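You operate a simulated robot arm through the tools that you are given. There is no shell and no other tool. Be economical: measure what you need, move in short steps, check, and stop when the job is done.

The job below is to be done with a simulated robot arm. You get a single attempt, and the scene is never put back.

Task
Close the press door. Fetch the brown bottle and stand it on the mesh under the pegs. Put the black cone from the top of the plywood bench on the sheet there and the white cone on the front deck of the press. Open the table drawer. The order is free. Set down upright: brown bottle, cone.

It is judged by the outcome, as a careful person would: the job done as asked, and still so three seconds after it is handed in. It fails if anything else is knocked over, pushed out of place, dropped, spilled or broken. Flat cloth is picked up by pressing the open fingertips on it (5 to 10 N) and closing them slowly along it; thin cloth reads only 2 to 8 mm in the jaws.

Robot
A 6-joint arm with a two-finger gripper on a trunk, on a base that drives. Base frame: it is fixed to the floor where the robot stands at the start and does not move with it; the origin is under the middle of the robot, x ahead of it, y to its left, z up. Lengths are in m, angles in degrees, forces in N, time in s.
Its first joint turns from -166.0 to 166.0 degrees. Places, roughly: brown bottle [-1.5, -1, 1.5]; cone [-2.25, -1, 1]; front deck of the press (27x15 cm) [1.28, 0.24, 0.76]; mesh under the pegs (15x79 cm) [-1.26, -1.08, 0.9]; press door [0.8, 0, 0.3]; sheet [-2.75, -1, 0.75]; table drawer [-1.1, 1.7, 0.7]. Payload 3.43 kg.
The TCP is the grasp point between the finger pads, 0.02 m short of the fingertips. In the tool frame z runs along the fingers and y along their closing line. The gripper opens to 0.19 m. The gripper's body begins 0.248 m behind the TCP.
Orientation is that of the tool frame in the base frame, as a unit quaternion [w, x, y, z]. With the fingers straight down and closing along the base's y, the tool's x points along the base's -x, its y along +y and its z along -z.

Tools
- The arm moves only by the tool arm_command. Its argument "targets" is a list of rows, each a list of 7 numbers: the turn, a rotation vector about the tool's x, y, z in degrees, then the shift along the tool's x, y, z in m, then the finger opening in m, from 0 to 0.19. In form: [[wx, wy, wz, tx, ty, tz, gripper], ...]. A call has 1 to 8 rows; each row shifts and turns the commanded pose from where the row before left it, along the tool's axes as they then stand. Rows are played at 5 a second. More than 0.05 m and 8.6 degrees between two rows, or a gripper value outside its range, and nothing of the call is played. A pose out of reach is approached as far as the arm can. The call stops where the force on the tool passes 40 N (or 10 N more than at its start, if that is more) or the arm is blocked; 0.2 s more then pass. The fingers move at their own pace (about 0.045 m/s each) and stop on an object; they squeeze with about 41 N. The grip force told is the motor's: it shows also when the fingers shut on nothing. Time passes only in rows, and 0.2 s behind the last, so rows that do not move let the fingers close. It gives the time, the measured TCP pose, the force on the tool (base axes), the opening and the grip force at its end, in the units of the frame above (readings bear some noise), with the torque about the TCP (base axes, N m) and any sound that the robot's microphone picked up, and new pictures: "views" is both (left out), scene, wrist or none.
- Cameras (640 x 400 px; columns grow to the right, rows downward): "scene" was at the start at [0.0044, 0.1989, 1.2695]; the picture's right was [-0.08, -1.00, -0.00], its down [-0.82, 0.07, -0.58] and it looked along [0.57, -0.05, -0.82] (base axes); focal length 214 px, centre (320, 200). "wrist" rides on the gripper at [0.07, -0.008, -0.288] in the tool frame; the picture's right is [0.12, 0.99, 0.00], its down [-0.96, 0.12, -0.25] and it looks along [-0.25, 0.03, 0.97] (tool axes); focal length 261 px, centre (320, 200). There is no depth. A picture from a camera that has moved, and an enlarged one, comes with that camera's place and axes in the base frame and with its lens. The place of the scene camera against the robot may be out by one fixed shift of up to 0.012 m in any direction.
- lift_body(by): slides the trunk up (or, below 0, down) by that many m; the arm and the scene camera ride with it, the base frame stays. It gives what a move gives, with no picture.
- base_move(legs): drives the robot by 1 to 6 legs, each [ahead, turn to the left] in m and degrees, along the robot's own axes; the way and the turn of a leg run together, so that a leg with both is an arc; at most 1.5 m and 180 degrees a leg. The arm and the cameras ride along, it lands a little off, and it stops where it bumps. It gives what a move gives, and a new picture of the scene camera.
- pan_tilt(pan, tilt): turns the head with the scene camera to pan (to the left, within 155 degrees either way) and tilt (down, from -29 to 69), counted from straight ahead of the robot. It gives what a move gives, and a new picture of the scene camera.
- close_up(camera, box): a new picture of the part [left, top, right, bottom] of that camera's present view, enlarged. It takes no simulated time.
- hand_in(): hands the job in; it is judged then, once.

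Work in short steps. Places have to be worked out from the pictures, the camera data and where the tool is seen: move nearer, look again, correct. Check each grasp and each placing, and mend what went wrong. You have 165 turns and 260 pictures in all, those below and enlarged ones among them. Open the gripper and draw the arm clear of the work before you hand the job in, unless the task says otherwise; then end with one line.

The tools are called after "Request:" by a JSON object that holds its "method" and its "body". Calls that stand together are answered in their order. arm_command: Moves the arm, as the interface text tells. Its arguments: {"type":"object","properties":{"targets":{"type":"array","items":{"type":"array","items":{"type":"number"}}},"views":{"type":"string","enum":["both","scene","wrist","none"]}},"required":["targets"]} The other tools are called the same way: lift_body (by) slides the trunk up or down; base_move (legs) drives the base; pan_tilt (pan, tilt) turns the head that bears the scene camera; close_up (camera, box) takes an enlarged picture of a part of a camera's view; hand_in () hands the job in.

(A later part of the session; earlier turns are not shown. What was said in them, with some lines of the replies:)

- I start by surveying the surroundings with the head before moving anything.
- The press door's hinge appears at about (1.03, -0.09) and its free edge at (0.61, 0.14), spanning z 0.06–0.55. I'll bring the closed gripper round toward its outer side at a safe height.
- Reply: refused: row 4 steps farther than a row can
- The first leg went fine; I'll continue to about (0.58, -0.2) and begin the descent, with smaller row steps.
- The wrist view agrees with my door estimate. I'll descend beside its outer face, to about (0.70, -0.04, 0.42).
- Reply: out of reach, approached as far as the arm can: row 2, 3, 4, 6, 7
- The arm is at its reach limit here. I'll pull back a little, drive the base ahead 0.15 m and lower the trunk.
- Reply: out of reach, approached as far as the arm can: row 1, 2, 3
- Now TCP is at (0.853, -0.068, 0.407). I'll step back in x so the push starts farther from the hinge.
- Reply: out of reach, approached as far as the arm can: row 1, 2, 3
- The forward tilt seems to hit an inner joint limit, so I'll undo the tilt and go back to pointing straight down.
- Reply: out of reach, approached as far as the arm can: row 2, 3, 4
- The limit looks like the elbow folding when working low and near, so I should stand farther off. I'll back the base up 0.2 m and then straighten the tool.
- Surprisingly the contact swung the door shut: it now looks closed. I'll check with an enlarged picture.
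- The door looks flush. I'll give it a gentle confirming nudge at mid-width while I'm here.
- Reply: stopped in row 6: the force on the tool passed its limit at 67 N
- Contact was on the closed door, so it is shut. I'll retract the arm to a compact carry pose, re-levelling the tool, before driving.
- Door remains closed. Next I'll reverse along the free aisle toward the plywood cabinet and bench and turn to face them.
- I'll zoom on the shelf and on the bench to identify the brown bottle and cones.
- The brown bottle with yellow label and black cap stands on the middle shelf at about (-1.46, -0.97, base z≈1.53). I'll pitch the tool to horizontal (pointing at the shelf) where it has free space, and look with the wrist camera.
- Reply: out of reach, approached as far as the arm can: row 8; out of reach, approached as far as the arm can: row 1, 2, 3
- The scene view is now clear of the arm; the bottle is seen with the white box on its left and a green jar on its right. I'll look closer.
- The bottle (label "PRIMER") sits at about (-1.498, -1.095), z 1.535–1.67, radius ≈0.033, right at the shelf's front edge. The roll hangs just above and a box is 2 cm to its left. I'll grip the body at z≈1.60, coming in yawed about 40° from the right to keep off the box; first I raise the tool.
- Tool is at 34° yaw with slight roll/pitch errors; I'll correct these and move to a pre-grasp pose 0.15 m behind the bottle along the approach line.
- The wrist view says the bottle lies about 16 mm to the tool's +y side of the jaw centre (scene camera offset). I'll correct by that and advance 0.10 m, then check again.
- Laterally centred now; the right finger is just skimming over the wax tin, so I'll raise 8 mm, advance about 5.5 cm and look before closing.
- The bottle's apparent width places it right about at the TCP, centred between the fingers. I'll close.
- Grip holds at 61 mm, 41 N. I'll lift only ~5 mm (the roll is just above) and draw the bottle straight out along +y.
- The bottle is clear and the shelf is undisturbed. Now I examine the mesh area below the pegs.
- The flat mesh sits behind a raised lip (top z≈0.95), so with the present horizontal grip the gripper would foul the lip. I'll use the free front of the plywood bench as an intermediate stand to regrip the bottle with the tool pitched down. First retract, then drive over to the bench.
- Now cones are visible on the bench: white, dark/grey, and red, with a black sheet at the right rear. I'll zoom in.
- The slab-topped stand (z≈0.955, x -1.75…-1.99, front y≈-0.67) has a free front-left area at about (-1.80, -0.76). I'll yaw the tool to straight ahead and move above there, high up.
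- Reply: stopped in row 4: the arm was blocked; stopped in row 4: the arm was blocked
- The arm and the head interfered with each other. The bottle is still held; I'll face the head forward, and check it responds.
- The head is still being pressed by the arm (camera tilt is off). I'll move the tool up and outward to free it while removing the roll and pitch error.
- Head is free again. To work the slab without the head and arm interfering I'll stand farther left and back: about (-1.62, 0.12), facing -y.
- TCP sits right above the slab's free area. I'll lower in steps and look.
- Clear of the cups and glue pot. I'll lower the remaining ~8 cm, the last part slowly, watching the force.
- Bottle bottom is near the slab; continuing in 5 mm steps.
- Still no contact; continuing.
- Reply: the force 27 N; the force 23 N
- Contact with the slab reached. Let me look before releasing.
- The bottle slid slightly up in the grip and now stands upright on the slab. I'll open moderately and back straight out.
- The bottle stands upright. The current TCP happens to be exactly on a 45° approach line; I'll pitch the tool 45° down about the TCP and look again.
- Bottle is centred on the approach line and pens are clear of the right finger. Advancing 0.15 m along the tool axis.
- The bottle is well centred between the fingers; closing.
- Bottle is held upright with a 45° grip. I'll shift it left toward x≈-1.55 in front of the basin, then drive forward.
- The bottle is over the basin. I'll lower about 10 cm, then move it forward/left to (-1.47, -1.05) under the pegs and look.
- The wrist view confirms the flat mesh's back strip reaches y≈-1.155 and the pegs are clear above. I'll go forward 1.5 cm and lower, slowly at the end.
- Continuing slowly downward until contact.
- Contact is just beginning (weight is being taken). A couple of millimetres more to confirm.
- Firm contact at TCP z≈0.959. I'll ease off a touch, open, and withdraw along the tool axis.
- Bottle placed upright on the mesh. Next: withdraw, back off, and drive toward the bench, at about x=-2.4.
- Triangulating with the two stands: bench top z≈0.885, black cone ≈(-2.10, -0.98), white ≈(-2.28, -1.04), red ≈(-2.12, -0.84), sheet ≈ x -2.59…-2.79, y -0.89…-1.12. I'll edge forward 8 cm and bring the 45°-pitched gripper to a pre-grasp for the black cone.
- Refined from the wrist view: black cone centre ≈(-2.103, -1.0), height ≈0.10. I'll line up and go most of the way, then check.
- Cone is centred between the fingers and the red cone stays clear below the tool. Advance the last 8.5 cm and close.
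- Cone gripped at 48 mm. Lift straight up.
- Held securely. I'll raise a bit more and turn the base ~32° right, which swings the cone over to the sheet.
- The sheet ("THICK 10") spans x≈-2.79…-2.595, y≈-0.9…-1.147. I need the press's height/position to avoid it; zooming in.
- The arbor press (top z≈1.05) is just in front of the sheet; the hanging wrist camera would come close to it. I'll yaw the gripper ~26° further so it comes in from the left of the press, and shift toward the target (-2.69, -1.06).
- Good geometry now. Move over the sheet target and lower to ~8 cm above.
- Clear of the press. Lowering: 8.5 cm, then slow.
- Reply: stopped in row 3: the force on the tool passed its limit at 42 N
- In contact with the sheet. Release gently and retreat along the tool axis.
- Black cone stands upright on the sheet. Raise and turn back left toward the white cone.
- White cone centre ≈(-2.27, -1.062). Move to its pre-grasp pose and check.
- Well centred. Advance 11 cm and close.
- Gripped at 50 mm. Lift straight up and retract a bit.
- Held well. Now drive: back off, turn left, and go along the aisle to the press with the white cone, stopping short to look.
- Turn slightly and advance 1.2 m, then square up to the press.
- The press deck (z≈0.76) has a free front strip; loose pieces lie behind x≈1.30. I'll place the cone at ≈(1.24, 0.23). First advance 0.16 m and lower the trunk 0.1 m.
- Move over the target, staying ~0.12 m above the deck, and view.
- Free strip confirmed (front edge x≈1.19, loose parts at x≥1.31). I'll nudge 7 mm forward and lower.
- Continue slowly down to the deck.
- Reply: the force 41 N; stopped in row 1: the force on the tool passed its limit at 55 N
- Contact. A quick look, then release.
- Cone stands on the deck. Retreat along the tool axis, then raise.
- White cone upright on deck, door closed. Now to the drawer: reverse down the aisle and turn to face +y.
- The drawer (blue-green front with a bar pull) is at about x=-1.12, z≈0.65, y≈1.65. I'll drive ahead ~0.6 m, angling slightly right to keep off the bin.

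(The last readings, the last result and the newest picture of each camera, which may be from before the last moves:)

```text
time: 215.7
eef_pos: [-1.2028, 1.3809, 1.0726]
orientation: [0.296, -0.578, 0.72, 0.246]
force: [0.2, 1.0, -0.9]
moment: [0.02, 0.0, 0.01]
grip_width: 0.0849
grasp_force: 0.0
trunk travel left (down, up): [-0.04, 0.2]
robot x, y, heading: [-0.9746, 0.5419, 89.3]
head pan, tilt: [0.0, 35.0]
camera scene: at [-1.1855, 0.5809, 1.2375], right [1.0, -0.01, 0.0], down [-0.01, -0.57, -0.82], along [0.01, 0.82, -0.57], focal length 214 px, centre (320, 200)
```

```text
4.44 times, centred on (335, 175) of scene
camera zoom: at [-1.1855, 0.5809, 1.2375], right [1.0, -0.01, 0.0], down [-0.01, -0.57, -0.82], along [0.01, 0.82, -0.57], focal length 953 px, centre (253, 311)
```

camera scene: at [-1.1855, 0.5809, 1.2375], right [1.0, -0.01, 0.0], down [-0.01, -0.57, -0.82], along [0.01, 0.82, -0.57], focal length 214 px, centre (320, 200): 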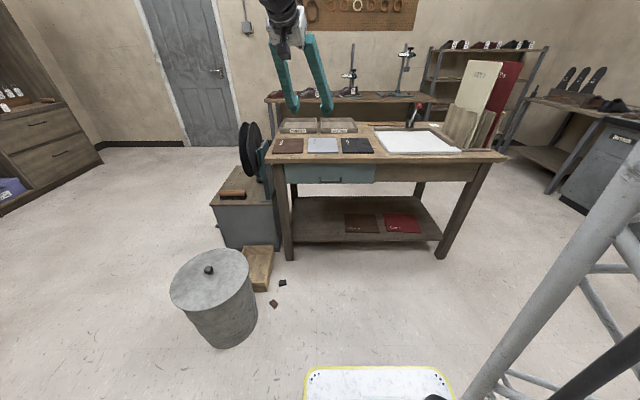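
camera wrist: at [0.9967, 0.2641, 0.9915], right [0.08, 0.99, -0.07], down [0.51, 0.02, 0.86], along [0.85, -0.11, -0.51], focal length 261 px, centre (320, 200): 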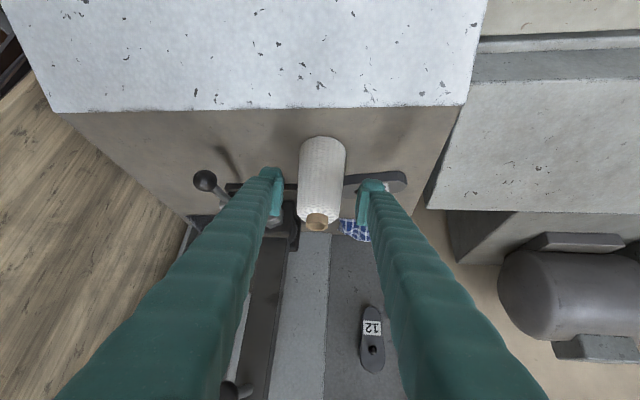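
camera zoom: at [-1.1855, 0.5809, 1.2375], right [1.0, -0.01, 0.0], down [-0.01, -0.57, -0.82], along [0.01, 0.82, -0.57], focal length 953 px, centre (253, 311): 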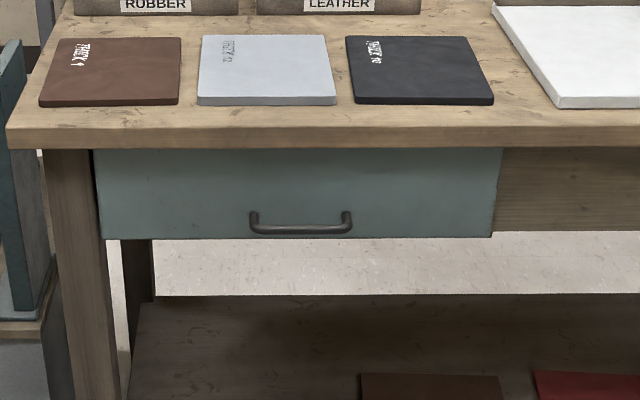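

The handle is a U-bar about 10 cm wide with ≈4 cm standoff, near (-1.13, 1.60, 0.65). I'll align the tool to +y, reduce pitch to ~30°, and roll it 90° so the fingers close on the bar from above and below.

Request:
{"method": "arm_command", "body": {"targets": [[-4.1, 0, -4.05, 0, 0, 0, 0.085], [-4.1, 0, -4.05, 0, 0, 0, 0.085], [0, -7.5, 0, 0, 0, 0, 0.085], [0, -7.5, 0, 0, 0, 0, 0.085], [0, 0, -8.2, 0, 0, 0, 0.085], [0, 0, -8.2, 0, 0, 0, 0.085], [0, 0, -8.2, 0, 0, 0, 0.085], [0, 0, -8.2, 0, 0, 0, 0.085]], "views": "none"}}

Request:
{"method": "arm_command", "body": {"targets": [[0, 0, -8.2, 0, 0, 0, 0.07], [0, 0, -8.2, 0, 0, 0, 0.07], [0, 0, -8.2, 0, 0, 0, 0.07], [0, 0, -8.2, 0, 0, 0, 0.07], [0, 0, -8.2, 0, 0, 0, 0.07], [0, 0, -8.2, 0, 0, 0, 0.07], [0, 0, -8, 0, 0, 0, 0.07], [0, 0, 0, 0, 0, 0, 0.07]], "views": "both"}}

```text
time: 217.5
eef_pos: [-1.2012, 1.3825, 1.0723]
orientation: [-0.441, 0.755, -0.421, -0.243]
force: [0.5, -0.3, -0.6]
moment: [-0.02, 0.01, 0.0]
grip_width: 0.085
grasp_force: 0.0
trunk travel left (down, up): [-0.04, 0.2]
robot x, y, heading: [-0.9833, 0.5431, 89.3]
head pan, tilt: [0.0, 35.0]
```

```text
time: 219.3
eef_pos: [-1.2033, 1.3819, 1.0721]
orientation: [-0.503, 0.864, -0.007, -0.003]
force: [-0.7, 0.7, 0.0]
moment: [0.0, 0.0, 0.0]
grip_width: 0.0699
grasp_force: 0.0
trunk travel left (down, up): [-0.04, 0.2]
robot x, y, heading: [-0.9799, 0.5444, 89.5]
head pan, tilt: [0.0, 35.0]
camera scene: at [-1.1854, 0.5808, 1.2375], right [1.0, -0.01, 0.0], down [-0.01, -0.57, -0.82], along [0.01, 0.82, -0.57], focal length 214 px, centre (320, 200)
camera wrist: at [-1.1324, 1.1348, 1.2218], right [0.1, -0.49, -0.86], down [-0.96, -0.26, 0.03], along [-0.24, 0.83, -0.5], focal length 261 px, centre (320, 200)
```

scene: 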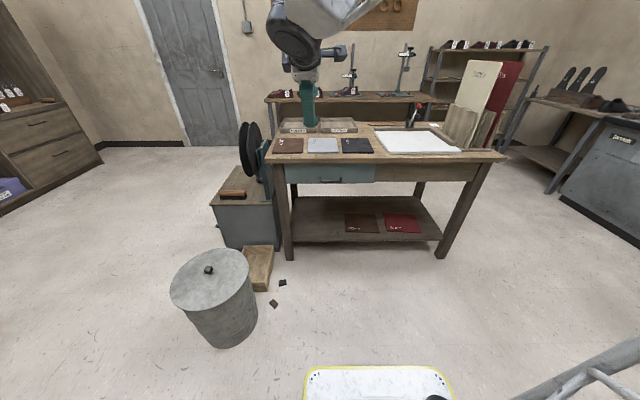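
wrist: 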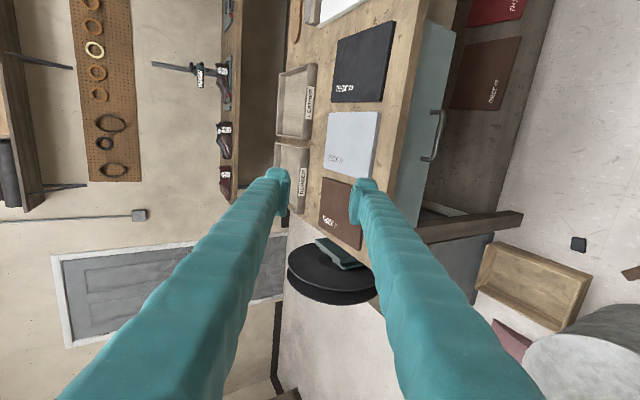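

Triangulating wrist and scene views puts the bar at about (-1.113, 1.528, 0.688). I'll lower to a pre-grasp 12 cm back along the tool axis.

Request:
{"method": "arm_command", "body": {"targets": [[0, 0, 0, 0.0129, 0.0374, 0.0281, 0.07], [0, 0, 0, 0.0129, 0.0374, 0.0281, 0.07], [0, 0, 0, 0.0129, 0.0374, 0.0281, 0.07], [0, 0, 0, 0.0129, 0.0374, 0.0281, 0.07], [0, 0, 0, 0.0129, 0.0374, 0.0281, 0.07], [0, 0, 0, 0.0129, 0.0374, 0.0281, 0.07], [0, 0, 0, 0.0129, 0.0374, 0.0281, 0.07], [0, 0, 0, 0, 0, 0, 0.07]], "views": "both"}}

Request:
{"method": "close_up", "body": {"camera": "wrist", "box": [220, 100, 460, 250]}}

```text
time: 221.1
eef_pos: [-1.1177, 1.423, 0.7462]
orientation: [-0.502, 0.865, -0.007, -0.005]
force: [-0.1, 1.3, -0.4]
moment: [-0.02, 0.01, 0.0]
grip_width: 0.0699
grasp_force: 0.0
trunk travel left (down, up): [-0.04, 0.2]
robot x, y, heading: [-0.9814, 0.5445, 89.6]
head pan, tilt: [0.0, 35.0]
camera scene: at [-1.1854, 0.5808, 1.2375], right [1.0, -0.01, 0.0], down [-0.01, -0.57, -0.82], along [0.01, 0.82, -0.57], focal length 214 px, centre (320, 200)
camera wrist: at [-1.0478, 1.1753, 0.8948], right [0.1, -0.49, -0.86], down [-0.96, -0.26, 0.04], along [-0.24, 0.83, -0.5], focal length 261 px, centre (320, 200)
```

scene: 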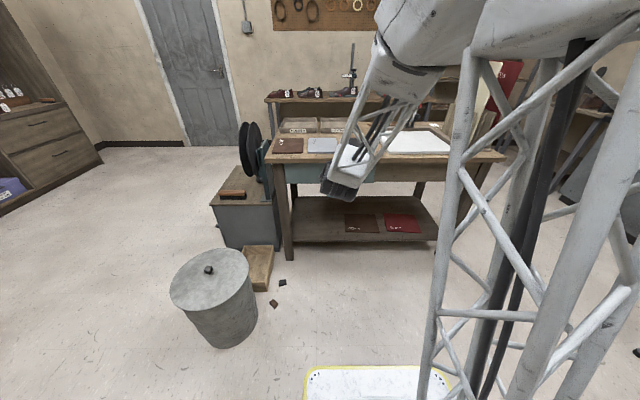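
wrist: 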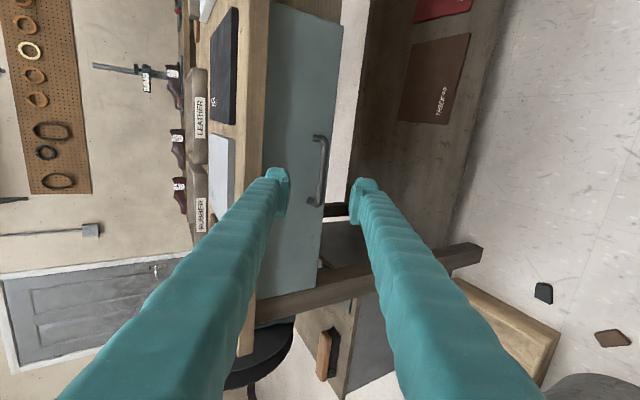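

```text
2.67 times, centred on (340, 175) of wrist
camera zoom: at [-1.0478, 1.1753, 0.8948], right [0.1, -0.49, -0.86], down [-0.96, -0.26, 0.04], along [-0.24, 0.83, -0.5], focal length 695 px, centre (267, 267)
```

zoom: 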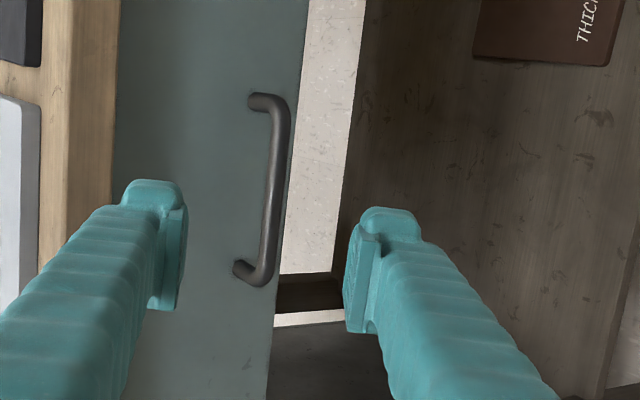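

The bar lies 13 cm ahead along the tool axis, offset 1.5 cm in +x. I'll correct, narrow the opening to 5 cm and advance 12 cm.

Request:
{"method": "arm_command", "body": {"targets": [[0, 0, 0, 0.015, 0.004, 0, 0.05], [0, 0, 0, 0, 0, 0.045, 0.05], [0, 0, 0, 0, 0, 0.045, 0.05], [0, 0, 0, 0, 0, 0.02, 0.05], [0, 0, 0, 0, 0, 0.012, 0.05], [0, 0, 0, 0, 0, 0, 0.05]], "views": "none"}}

Request:
{"method": "close_up", "body": {"camera": "wrist", "box": [220, 100, 460, 250]}}

```text
time: 222.5
eef_pos: [-1.1008, 1.5266, 0.6811]
orientation: [-0.503, 0.864, -0.008, -0.004]
force: [0.0, -0.3, -0.9]
moment: [-0.02, -0.02, -0.01]
grip_width: 0.0502
grasp_force: 0.0
trunk travel left (down, up): [-0.04, 0.2]
robot x, y, heading: [-0.9799, 0.5456, 89.3]
head pan, tilt: [0.0, 35.0]
```

```text
2.67 times, centred on (340, 175) of wrist
camera zoom: at [-1.0301, 1.2796, 0.831], right [0.1, -0.49, -0.86], down [-0.96, -0.26, 0.04], along [-0.24, 0.83, -0.5], focal length 695 px, centre (267, 267)
```

zoom: 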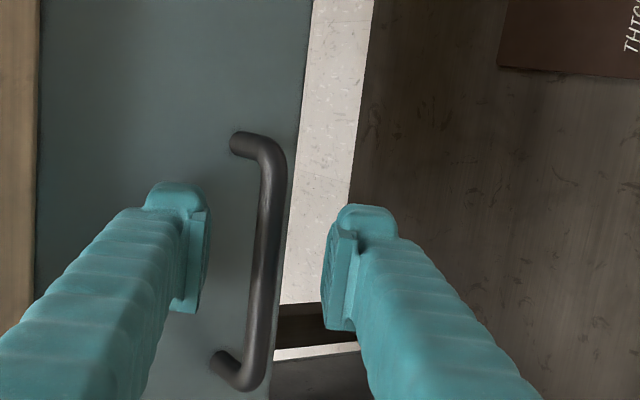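

The bar is centred between the fingers. Closing on it.

Request:
{"method": "arm_command", "body": {"targets": [[0, 0, 0, 0, 0, 0, 0.03], [0, 0, 0, 0, 0, 0, 0.01], [0, 0, 0, 0, 0, 0, 0], [0, 0, 0, 0, 0, 0, 0], [0, 0, 0, 0, 0, 0, 0]], "views": "none"}}

Request:
{"method": "close_up", "body": {"camera": "wrist", "box": [220, 100, 460, 250]}}

```text
time: 223.7
eef_pos: [-1.1007, 1.5251, 0.6829]
orientation: [-0.503, 0.864, -0.007, -0.003]
force: [1.1, -1.0, 5.9]
moment: [0.07, -0.9, 0.51]
grip_width: 0.0081
grasp_force: 41.2
trunk travel left (down, up): [-0.04, 0.2]
robot x, y, heading: [-0.9799, 0.5444, 89.3]
head pan, tilt: [0.0, 35.0]
```

```text
2.67 times, centred on (340, 175) of wrist
camera zoom: at [-1.0302, 1.2793, 0.8315], right [0.1, -0.49, -0.86], down [-0.96, -0.26, 0.04], along [-0.24, 0.83, -0.5], focal length 695 px, centre (267, 267)
```

zoom: 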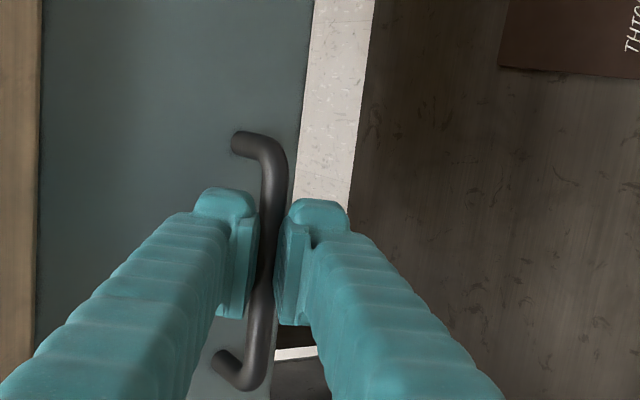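

Bar held (8 mm). Test pull a few centimetres with the arm.

Request:
{"method": "arm_command", "body": {"targets": [[0, 0, 0, 0, 0.01, -0.0174, 0], [0, 0, 0, 0, 0.01, -0.0174, 0], [0, 0, 0, 0, 0.01, -0.0174, 0], [0, 0, 0, 0, 0, 0, 0]], "views": "none"}}

Request:
{"method": "close_up", "body": {"camera": "wrist", "box": [160, 60, 480, 260]}}

```text
time: 224.7
eef_pos: [-1.1012, 1.4657, 0.6813]
orientation: [-0.502, 0.865, -0.008, -0.004]
force: [-0.3, -0.6, -1.0]
moment: [0.0, 0.02, -0.02]
grip_width: 0.0
grasp_force: 34.5
trunk travel left (down, up): [-0.04, 0.2]
robot x, y, heading: [-0.9772, 0.5421, 89.0]
head pan, tilt: [0.0, 35.0]
```

```text
2.00 times, centred on (320, 160) of wrist
camera zoom: at [-1.0303, 1.2189, 0.8302], right [0.1, -0.49, -0.86], down [-0.96, -0.26, 0.04], along [-0.24, 0.83, -0.5], focal length 521 px, centre (320, 280)
```

zoom: 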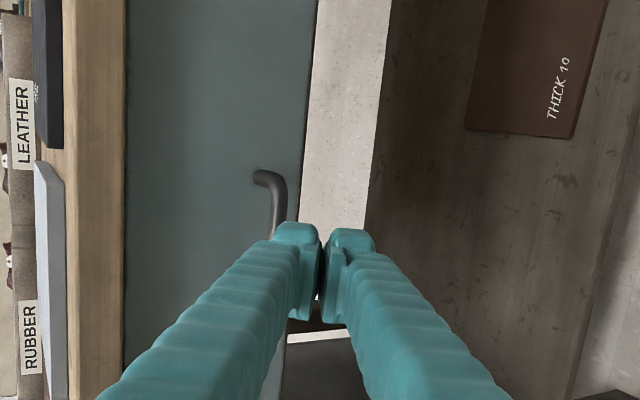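

The grip slipped off (bar too near the fingertips). I'll reopen, go back in about 1.5 cm deeper, and look.

Request:
{"method": "arm_command", "body": {"targets": [[0, 0, 0, 0, 0, 0, 0.03], [0, 0, 0, 0, 0, 0, 0.045], [0, 0, 0, 0, -0.01, 0.0174, 0.045], [0, 0, 0, 0, -0.01, 0.0174, 0.045], [0, 0, 0, 0, -0.01, 0.0174, 0.045], [0, 0, 0, 0, 0, 0.009, 0.045], [0, 0, 0, 0, 0, 0.009, 0.045], [0, 0, 0, 0, 0, 0, 0.045]], "views": "none"}}

Request:
{"method": "close_up", "body": {"camera": "wrist", "box": [220, 100, 460, 250]}}

```text
time: 226.3
eef_pos: [-1.1006, 1.5376, 0.6758]
orientation: [-0.503, 0.864, -0.007, -0.004]
force: [1.9, -23.6, 9.8]
moment: [0.97, 0.03, 0.02]
grip_width: 0.0437
grasp_force: 0.1
trunk travel left (down, up): [-0.04, 0.2]
robot x, y, heading: [-0.9772, 0.5466, 89.3]
head pan, tilt: [0.0, 35.0]
stopped in row 8: the force on the tool passed its limit at 58 N (the readings are from after the stop); the commanded pose is now the measured one
```

```text
2.67 times, centred on (340, 175) of wrist
camera zoom: at [-1.0305, 1.2905, 0.8247], right [0.1, -0.49, -0.86], down [-0.96, -0.26, 0.04], along [-0.24, 0.83, -0.5], focal length 695 px, centre (267, 267)
```

zoom: 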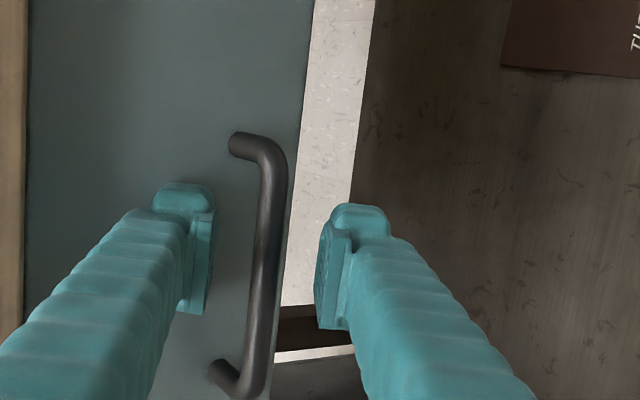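

The upper fingertip touches the drawer face at this pitch. I'll back off slightly and pitch the tool ~20° flatter so the bar can sit deeper between the fingers.

Request:
{"method": "arm_command", "body": {"targets": [[0, 0, 0, 0, 0, -0.03, 0.045], [6.7, 0, 0, 0, 0, 0, 0.04], [6.7, 0, 0, 0, 0, 0, 0.04], [6.6, 0, 0, 0, 0, 0, 0.04], [0, 0, 0, 0, 0, 0, 0.04]], "views": "none"}}

Request:
{"method": "close_up", "body": {"camera": "wrist", "box": [220, 100, 460, 250]}}

```text
time: 227.5
eef_pos: [-1.1022, 1.5116, 0.6884]
orientation: [-0.645, 0.764, -0.011, 0.002]
force: [-0.7, 0.0, 0.2]
moment: [-0.01, 0.02, 0.0]
grip_width: 0.04
grasp_force: 0.0
trunk travel left (down, up): [-0.04, 0.2]
robot x, y, heading: [-0.9762, 0.5451, 89.3]
head pan, tilt: [0.0, 35.0]
```

```text
2.67 times, centred on (340, 175) of wrist
camera zoom: at [-1.0361, 1.2283, 0.7457], right [0.1, -0.17, -0.98], down [-0.97, -0.25, -0.06], along [-0.23, 0.95, -0.19], focal length 695 px, centre (267, 267)
```

zoom: 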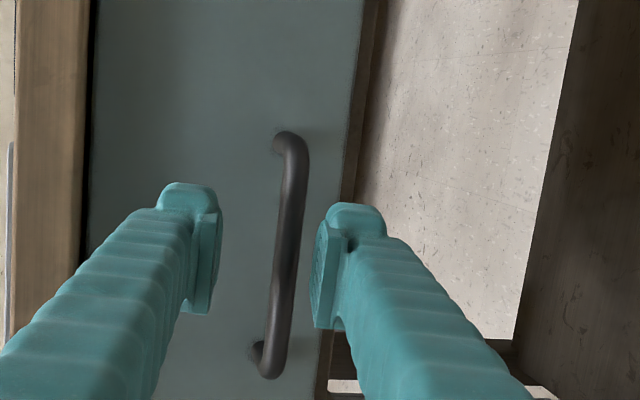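

Now pitch ≈10°, the bar is ~9 mm low of centre. Correct and advance 2.4 cm, then close.

Request:
{"method": "arm_command", "body": {"targets": [[0, 0, 0, 0, 0.008, 0, 0.04], [0, 0, 0, 0, 0, 0.015, 0.036], [0, 0, 0, 0, 0, 0.009, 0.034], [0, 0, 0, 0, 0, 0, 0.034]], "views": "none"}}

Request:
{"method": "close_up", "body": {"camera": "wrist", "box": [220, 100, 460, 250]}}

```text
time: 228.5
eef_pos: [-1.1053, 1.5342, 0.6775]
orientation: [-0.644, 0.765, -0.013, 0.002]
force: [0.1, -0.2, 0.9]
moment: [0.03, -0.02, -0.01]
grip_width: 0.0341
grasp_force: 0.1
out of reach, approached as far as the arm can: row 3
trunk travel left (down, up): [-0.04, 0.2]
robot x, y, heading: [-0.9802, 0.5418, 89.6]
head pan, tilt: [0.0, 35.0]
```

```text
2.67 times, centred on (340, 175) of wrist
camera zoom: at [-1.0395, 1.2501, 0.734], right [0.1, -0.17, -0.98], down [-0.97, -0.24, -0.06], along [-0.23, 0.95, -0.19], focal length 695 px, centre (267, 267)
```

zoom: 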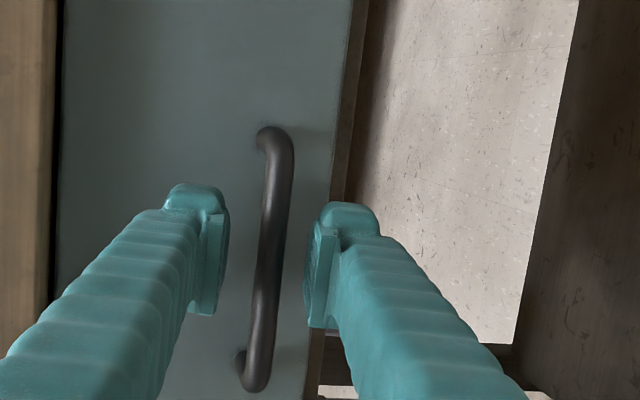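

Centred and deeper. Close, then pull by backing the base gently.

Request:
{"method": "arm_command", "body": {"targets": [[0, 0, 0, 0, 0, 0, 0.02], [0, 0, 0, 0, 0, 0, 0.005], [0, 0, 0, 0, 0, 0, 0], [0, 0, 0, 0, 0, 0, 0], [0, 0, 0, 0, 0, 0, 0]], "views": "none"}}

Request:
{"method": "base_move", "body": {"legs": [[-0.05, 0]]}}

Request:
{"method": "close_up", "body": {"camera": "wrist", "box": [160, 60, 480, 260]}}

```text
time: 229.7
eef_pos: [-1.1043, 1.5335, 0.6758]
orientation: [-0.644, 0.765, -0.011, 0.003]
force: [-0.5, -1.0, -12.8]
moment: [-0.06, -1.09, 0.19]
grip_width: 0.0107
grasp_force: 44.5
trunk travel left (down, up): [-0.04, 0.2]
robot x, y, heading: [-0.978, 0.5395, 89.5]
head pan, tilt: [0.0, 35.0]
```

```text
time: 230.6
eef_pos: [-1.1049, 1.4832, 0.6767]
orientation: [-0.643, 0.765, -0.013, 0.003]
force: [13.8, 1.4, -18.3]
moment: [-0.07, -1.06, 0.01]
grip_width: 0.0109
grasp_force: 44.1
trunk travel left (down, up): [-0.04, 0.2]
robot x, y, heading: [-0.978, 0.4932, 89.7]
head pan, tilt: [0.0, 35.0]
camera scene: at [-1.1858, 0.5306, 1.2374], right [1.0, -0.01, 0.0], down [-0.01, -0.57, -0.82], along [0.01, 0.82, -0.57], focal length 214 px, centre (320, 200)
```

scene: 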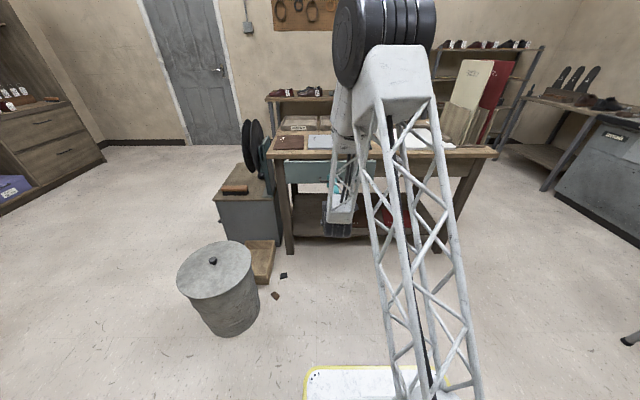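

```text
2.00 times, centred on (320, 160) of wrist
camera zoom: at [-1.0398, 1.1992, 0.7331], right [0.1, -0.17, -0.98], down [-0.97, -0.24, -0.06], along [-0.23, 0.95, -0.19], focal length 521 px, centre (320, 280)
```

zoom: 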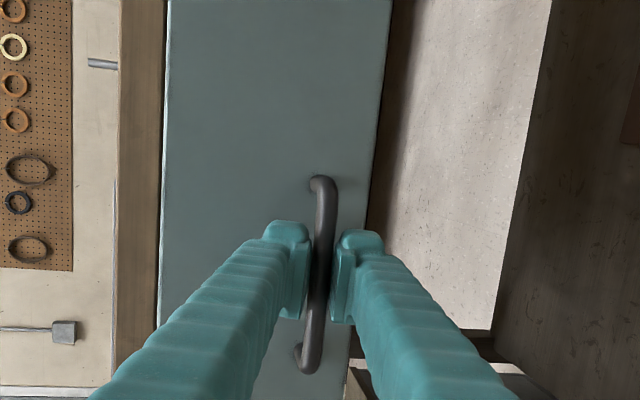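

Still gripped, and the drawer is coming out with it. Pull another 12 cm.

Request:
{"method": "base_move", "body": {"legs": [[-0.12, 0]]}}

Request:
{"method": "close_up", "body": {"camera": "wrist", "box": [100, 20, 500, 280]}}

```text
time: 231.8
eef_pos: [-1.1044, 1.3609, 0.6761]
orientation: [-0.644, 0.765, -0.014, 0.003]
force: [36.6, 0.9, -8.9]
moment: [-0.01, -1.16, -0.35]
grip_width: 0.0109
grasp_force: 44.4
trunk travel left (down, up): [-0.04, 0.2]
robot x, y, heading: [-0.9822, 0.373, 89.0]
head pan, tilt: [0.0, 35.0]
camera scene: at [-1.1865, 0.4092, 1.2375], right [1.0, -0.02, 0.0], down [-0.01, -0.57, -0.82], along [0.01, 0.82, -0.57], focal length 214 px, centre (320, 200)
```

scene: 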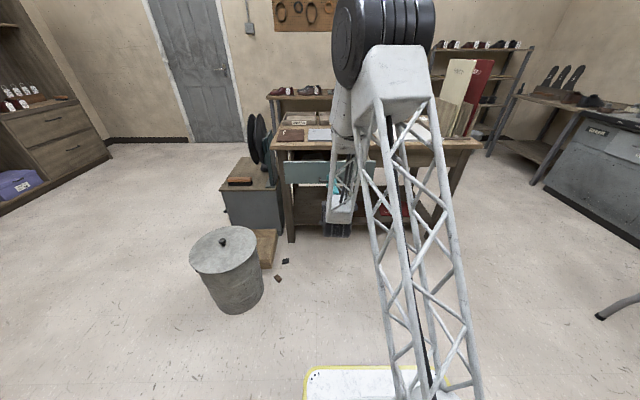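

```text
1.54 times, centred on (300, 150) of wrist
camera zoom: at [-1.0405, 1.0771, 0.7332], right [0.1, -0.17, -0.98], down [-0.97, -0.24, -0.06], along [-0.23, 0.96, -0.19], focal length 401 px, centre (351, 277)
```

zoom: 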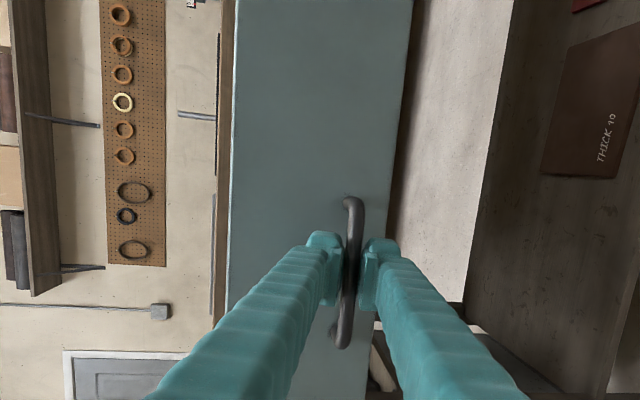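

About 17 cm open. I'll relieve the sideways force a bit and pull further.

Request:
{"method": "arm_command", "body": {"targets": [[0, 0, 0, 0.006, 0, 0, 0], [0, 0, 0, 0, 0, 0, 0]], "views": "none"}}

Request:
{"method": "base_move", "body": {"legs": [[-0.07, 0]]}}

Request:
{"method": "close_up", "body": {"camera": "wrist", "box": [100, 20, 500, 280]}}

```text
time: 232.4
eef_pos: [-1.1048, 1.3611, 0.6766]
orientation: [-0.643, 0.765, -0.01, 0.003]
force: [-30.8, -1.2, -4.9]
moment: [0.0, -1.03, 0.52]
grip_width: 0.0107
grasp_force: 44.2
trunk travel left (down, up): [-0.04, 0.2]
robot x, y, heading: [-0.9786, 0.374, 89.6]
head pan, tilt: [0.0, 35.0]
```

```text
time: 233.5
eef_pos: [-1.1026, 1.2913, 0.6766]
orientation: [-0.643, 0.766, -0.015, 0.005]
force: [-28.0, 0.9, -7.2]
moment: [-0.06, -1.02, 0.41]
grip_width: 0.0108
grasp_force: 44.3
trunk travel left (down, up): [-0.04, 0.2]
robot x, y, heading: [-0.9855, 0.2991, 89.6]
head pan, tilt: [0.0, 35.0]
camera scene: at [-1.1891, 0.3381, 1.2373], right [1.0, -0.01, 0.0], down [-0.01, -0.57, -0.82], along [0.01, 0.82, -0.57], focal length 214 px, centre (320, 200)
```

scene: 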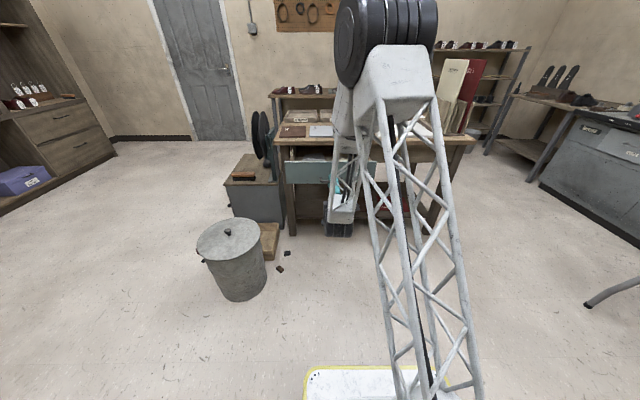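

```text
1.54 times, centred on (300, 150) of wrist
camera zoom: at [-1.0385, 1.0063, 0.7333], right [0.1, -0.17, -0.98], down [-0.97, -0.24, -0.06], along [-0.22, 0.96, -0.19], focal length 401 px, centre (351, 277)
```

zoom: 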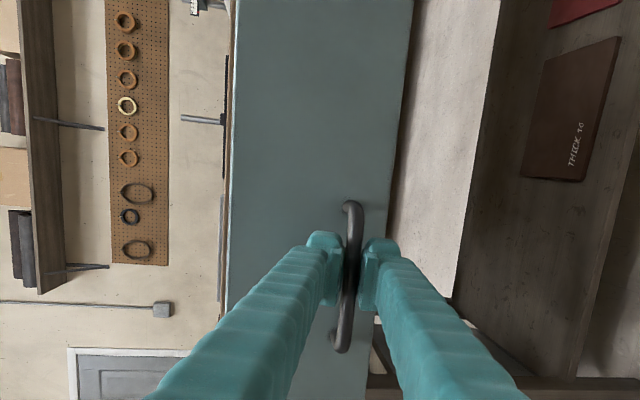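

Pulled ~24 cm with little force. Let me verify that the drawer has come out (and not the table).

Request:
{"method": "close_up", "body": {"camera": "scene", "box": [220, 100, 400, 260]}}

```text
2.50 times, centred on (310, 180) of scene
camera zoom: at [-1.1891, 0.3381, 1.2373], right [1.0, -0.01, 0.0], down [-0.01, -0.57, -0.82], along [0.01, 0.82, -0.57], focal length 536 px, centre (345, 250)
```

zoom: 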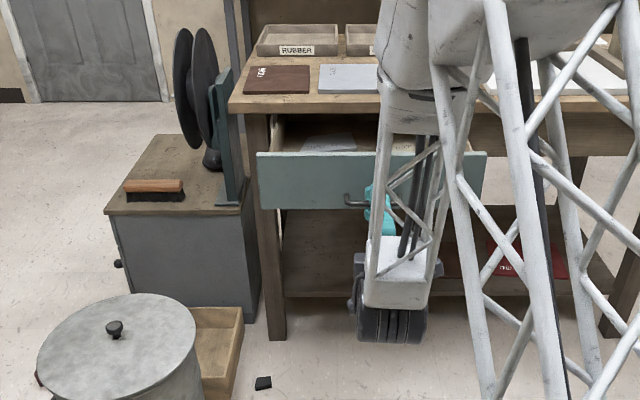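

The drawer is clearly out, with contents visible. A little more, to be generous.

Request:
{"method": "base_move", "body": {"legs": [[-0.06, 0]]}}

Request:
{"method": "close_up", "body": {"camera": "scene", "box": [220, 100, 400, 260]}}

```text
time: 234.4
eef_pos: [-1.1015, 1.2296, 0.676]
orientation: [-0.643, 0.765, -0.014, 0.005]
force: [1.2, 2.3, -5.2]
moment: [0.0, -1.06, 0.13]
grip_width: 0.0108
grasp_force: 44.7
trunk travel left (down, up): [-0.04, 0.2]
robot x, y, heading: [-0.9825, 0.2349, 89.4]
head pan, tilt: [0.0, 35.0]
camera scene: at [-1.1891, 0.2767, 1.2374], right [1.0, -0.01, 0.0], down [-0.01, -0.57, -0.82], along [0.01, 0.82, -0.57], focal length 214 px, centre (320, 200)
```

scene: 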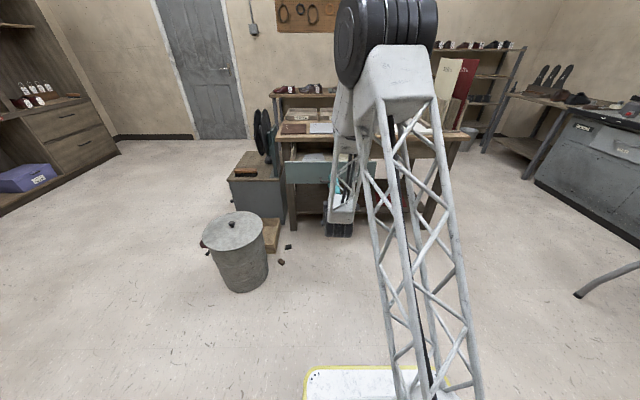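

```text
2.50 times, centred on (310, 180) of scene
camera zoom: at [-1.1891, 0.2767, 1.2374], right [1.0, -0.01, 0.0], down [-0.01, -0.57, -0.82], along [0.01, 0.82, -0.57], focal length 536 px, centre (345, 250)
```

zoom: 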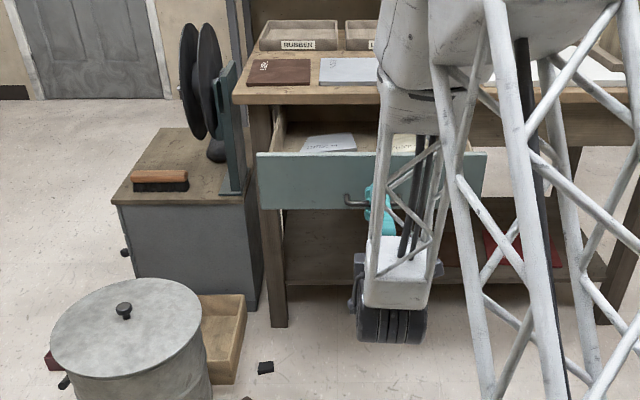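

About 30 cm open. Release the bar and back straight away.

Request:
{"method": "arm_command", "body": {"targets": [[0, 0, 0, 0, 0, 0, 0.02], [0, 0, 0, 0, 0, 0, 0.045], [0, 0, 0, 0, 0, 0, 0.05], [0, 0, 0, 0, 0, 0, 0.05]], "views": "none"}}

Request:
{"method": "base_move", "body": {"legs": [[-0.2, 0]]}}

Request:
{"method": "arm_command", "body": {"targets": [[0, 0, 0, 0, -0.045, 0, 0.05], [0, 0, 0, 0, -0.045, 0, 0.05], [0, 0, 0, 0, -0.045, 0, 0.05], [0, 0, 0, 0, -0.045, 0, 0.05]], "views": "both"}}

```text
time: 235.4
eef_pos: [-1.101, 1.229, 0.6761]
orientation: [-0.643, 0.766, -0.015, 0.005]
force: [1.1, 0.4, 0.5]
moment: [0.0, 0.0, 0.0]
grip_width: 0.0499
grasp_force: 0.1
trunk travel left (down, up): [-0.04, 0.2]
robot x, y, heading: [-0.9851, 0.2391, 89.1]
head pan, tilt: [0.0, 35.0]
```

```text
time: 237.0
eef_pos: [-1.1064, 1.0252, 0.6762]
orientation: [-0.644, 0.765, -0.013, 0.004]
force: [0.5, -0.6, 0.4]
moment: [-0.02, 0.0, 0.03]
grip_width: 0.0499
grasp_force: 0.0
trunk travel left (down, up): [-0.04, 0.2]
robot x, y, heading: [-0.9864, 0.0361, 89.4]
head pan, tilt: [0.0, 35.0]
camera scene: at [-1.1913, 0.0721, 1.2375], right [1.0, -0.01, 0.0], down [-0.01, -0.57, -0.82], along [0.01, 0.82, -0.57], focal length 214 px, centre (320, 200)
```

scene: 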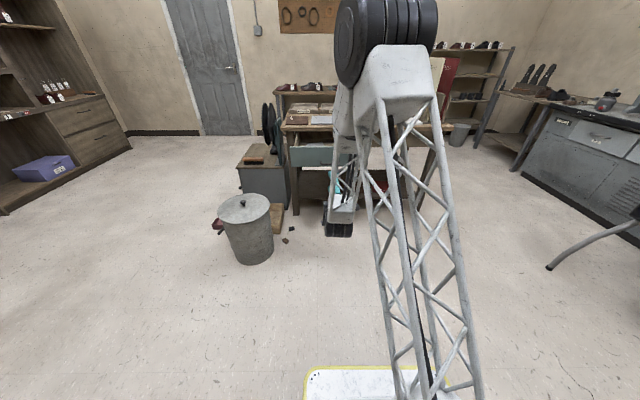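

```text
time: 238.0
eef_pos: [-1.1015, 1.0555, 0.8521]
orientation: [-0.643, 0.766, -0.012, 0.004]
force: [-0.4, -0.4, -0.7]
moment: [0.19, -0.03, -0.07]
grip_width: 0.0501
grasp_force: 0.0
trunk travel left (down, up): [-0.04, 0.2]
robot x, y, heading: [-0.9842, 0.0383, 89.5]
head pan, tilt: [0.0, 35.0]
camera scene: at [-1.1914, 0.0726, 1.2373], right [1.0, -0.01, 0.0], down [-0.01, -0.57, -0.82], along [0.01, 0.82, -0.57], focal length 214 px, centre (320, 200)
camera wrist: at [-1.0391, 0.7716, 0.91], right [0.1, -0.17, -0.98], down [-0.97, -0.24, -0.06], along [-0.22, 0.96, -0.19], focal length 261 px, centre (320, 200)
```

scene: 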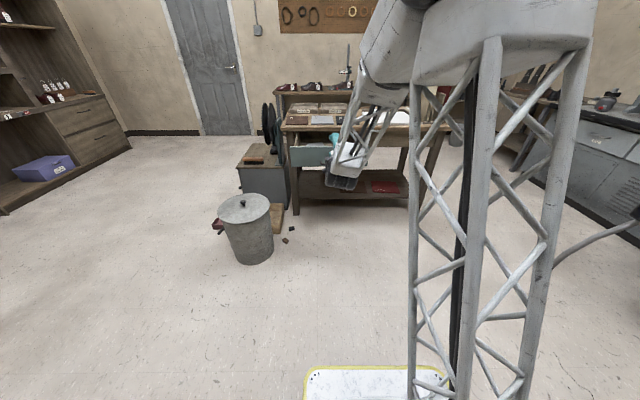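
wrist: 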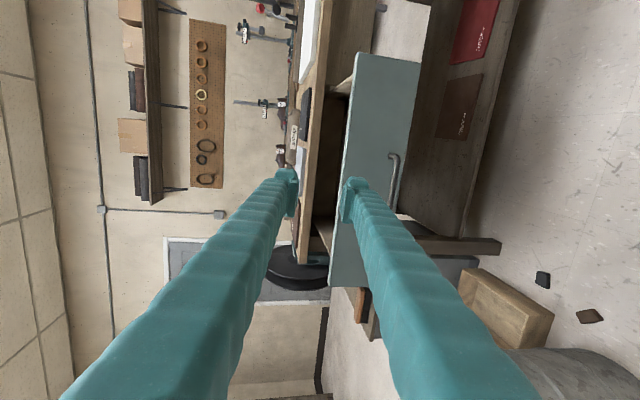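

The drawer stays open. Final check of the other placements with the head.

Request:
{"method": "pan_tilt", "body": {"pan": 150, "tilt": 15}}

Request:
{"method": "close_up", "body": {"camera": "scene", "box": [200, 120, 520, 320]}}

Request:
{"method": "pan_tilt", "body": {"pan": -85, "tilt": 20}}

```text
time: 240.4
eef_pos: [-1.1026, 1.0544, 0.8535]
orientation: [-0.643, 0.766, -0.013, 0.003]
force: [0.7, 0.4, 0.1]
moment: [-0.02, 0.0, -0.02]
grip_width: 0.0503
grasp_force: 0.0
trunk travel left (down, up): [-0.04, 0.2]
robot x, y, heading: [-0.9856, 0.0342, 89.4]
head pan, tilt: [150.0, 15.0]
camera scene: at [-1.2397, -0.0964, 1.2695], right [-0.86, 0.51, 0.0], down [0.13, 0.22, -0.97], along [-0.49, -0.83, -0.26], focal length 214 px, centre (320, 200)
```

scene: 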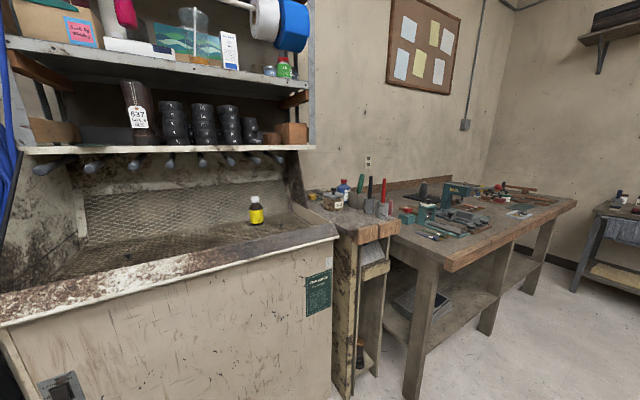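

```text
2.00 times, centred on (360, 220) of scene
camera zoom: at [-1.2397, -0.0964, 1.2695], right [-0.86, 0.51, 0.0], down [0.13, 0.22, -0.97], along [-0.49, -0.83, -0.26], focal length 429 px, centre (240, 160)
```

zoom: 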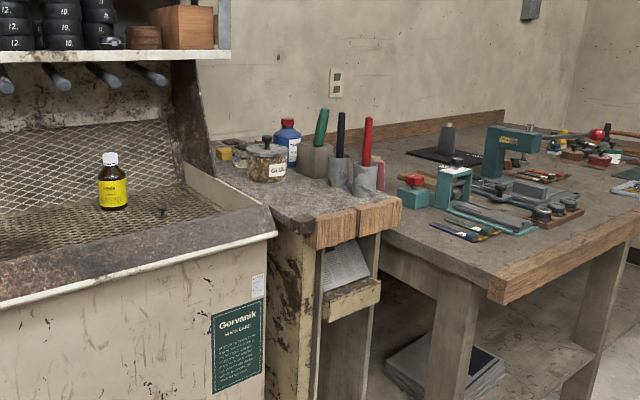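

```text
time: 243.7
eef_pos: [-1.1024, 1.0551, 0.8533]
orientation: [-0.644, 0.765, -0.013, 0.005]
force: [-0.3, -0.4, 0.0]
moment: [0.02, -0.01, -0.03]
grip_width: 0.0499
grasp_force: 0.1
trunk travel left (down, up): [-0.04, 0.2]
robot x, y, heading: [-0.9875, 0.0357, 89.4]
head pan, tilt: [-85.0, 20.0]
camera scene: at [-1.0993, -0.0087, 1.2613], right [0.08, -1.0, 0.0], down [-0.34, -0.03, -0.94], along [0.94, 0.07, -0.34], focal length 214 px, centre (320, 200)
```

scene: 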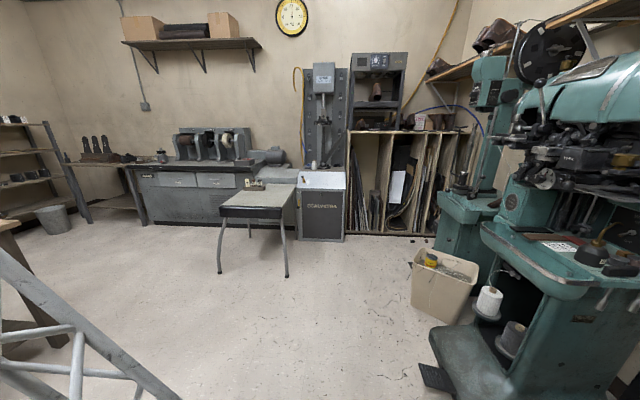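

Everything is in place: bottle on the mesh, black cone on the sheet, white cone on the deck, door shut, drawer open. I'll open the gripper fully, clear of the work, and hand in.

Request:
{"method": "arm_command", "body": {"targets": [[0, 0, 0, 0, 0, 0, 0.12], [0, 0, 0, 0, 0, 0, 0.15], [0, 0, 0, 0, 0, 0, 0.15]], "views": "none"}}

Request:
{"method": "hand_in", "body": {}}

```text
time: 244.5
eef_pos: [-1.1027, 1.0549, 0.8534]
orientation: [-0.644, 0.765, -0.014, 0.004]
force: [-0.2, 0.0, 0.7]
moment: [0.0, 0.01, 0.0]
grip_width: 0.1197
grasp_force: 0.0
trunk travel left (down, up): [-0.04, 0.2]
robot x, y, heading: [-0.9846, 0.0368, 89.3]
head pan, tilt: [-85.0, 20.0]
```

```text
The job is handed in.
```

The job is handed in: the press door is shut, the brown bottle stands upright on the mesh under the pegs, the black cone is upright on the sheet, the white cone is upright on the press's front deck, and the table drawer is open about 30 cm.
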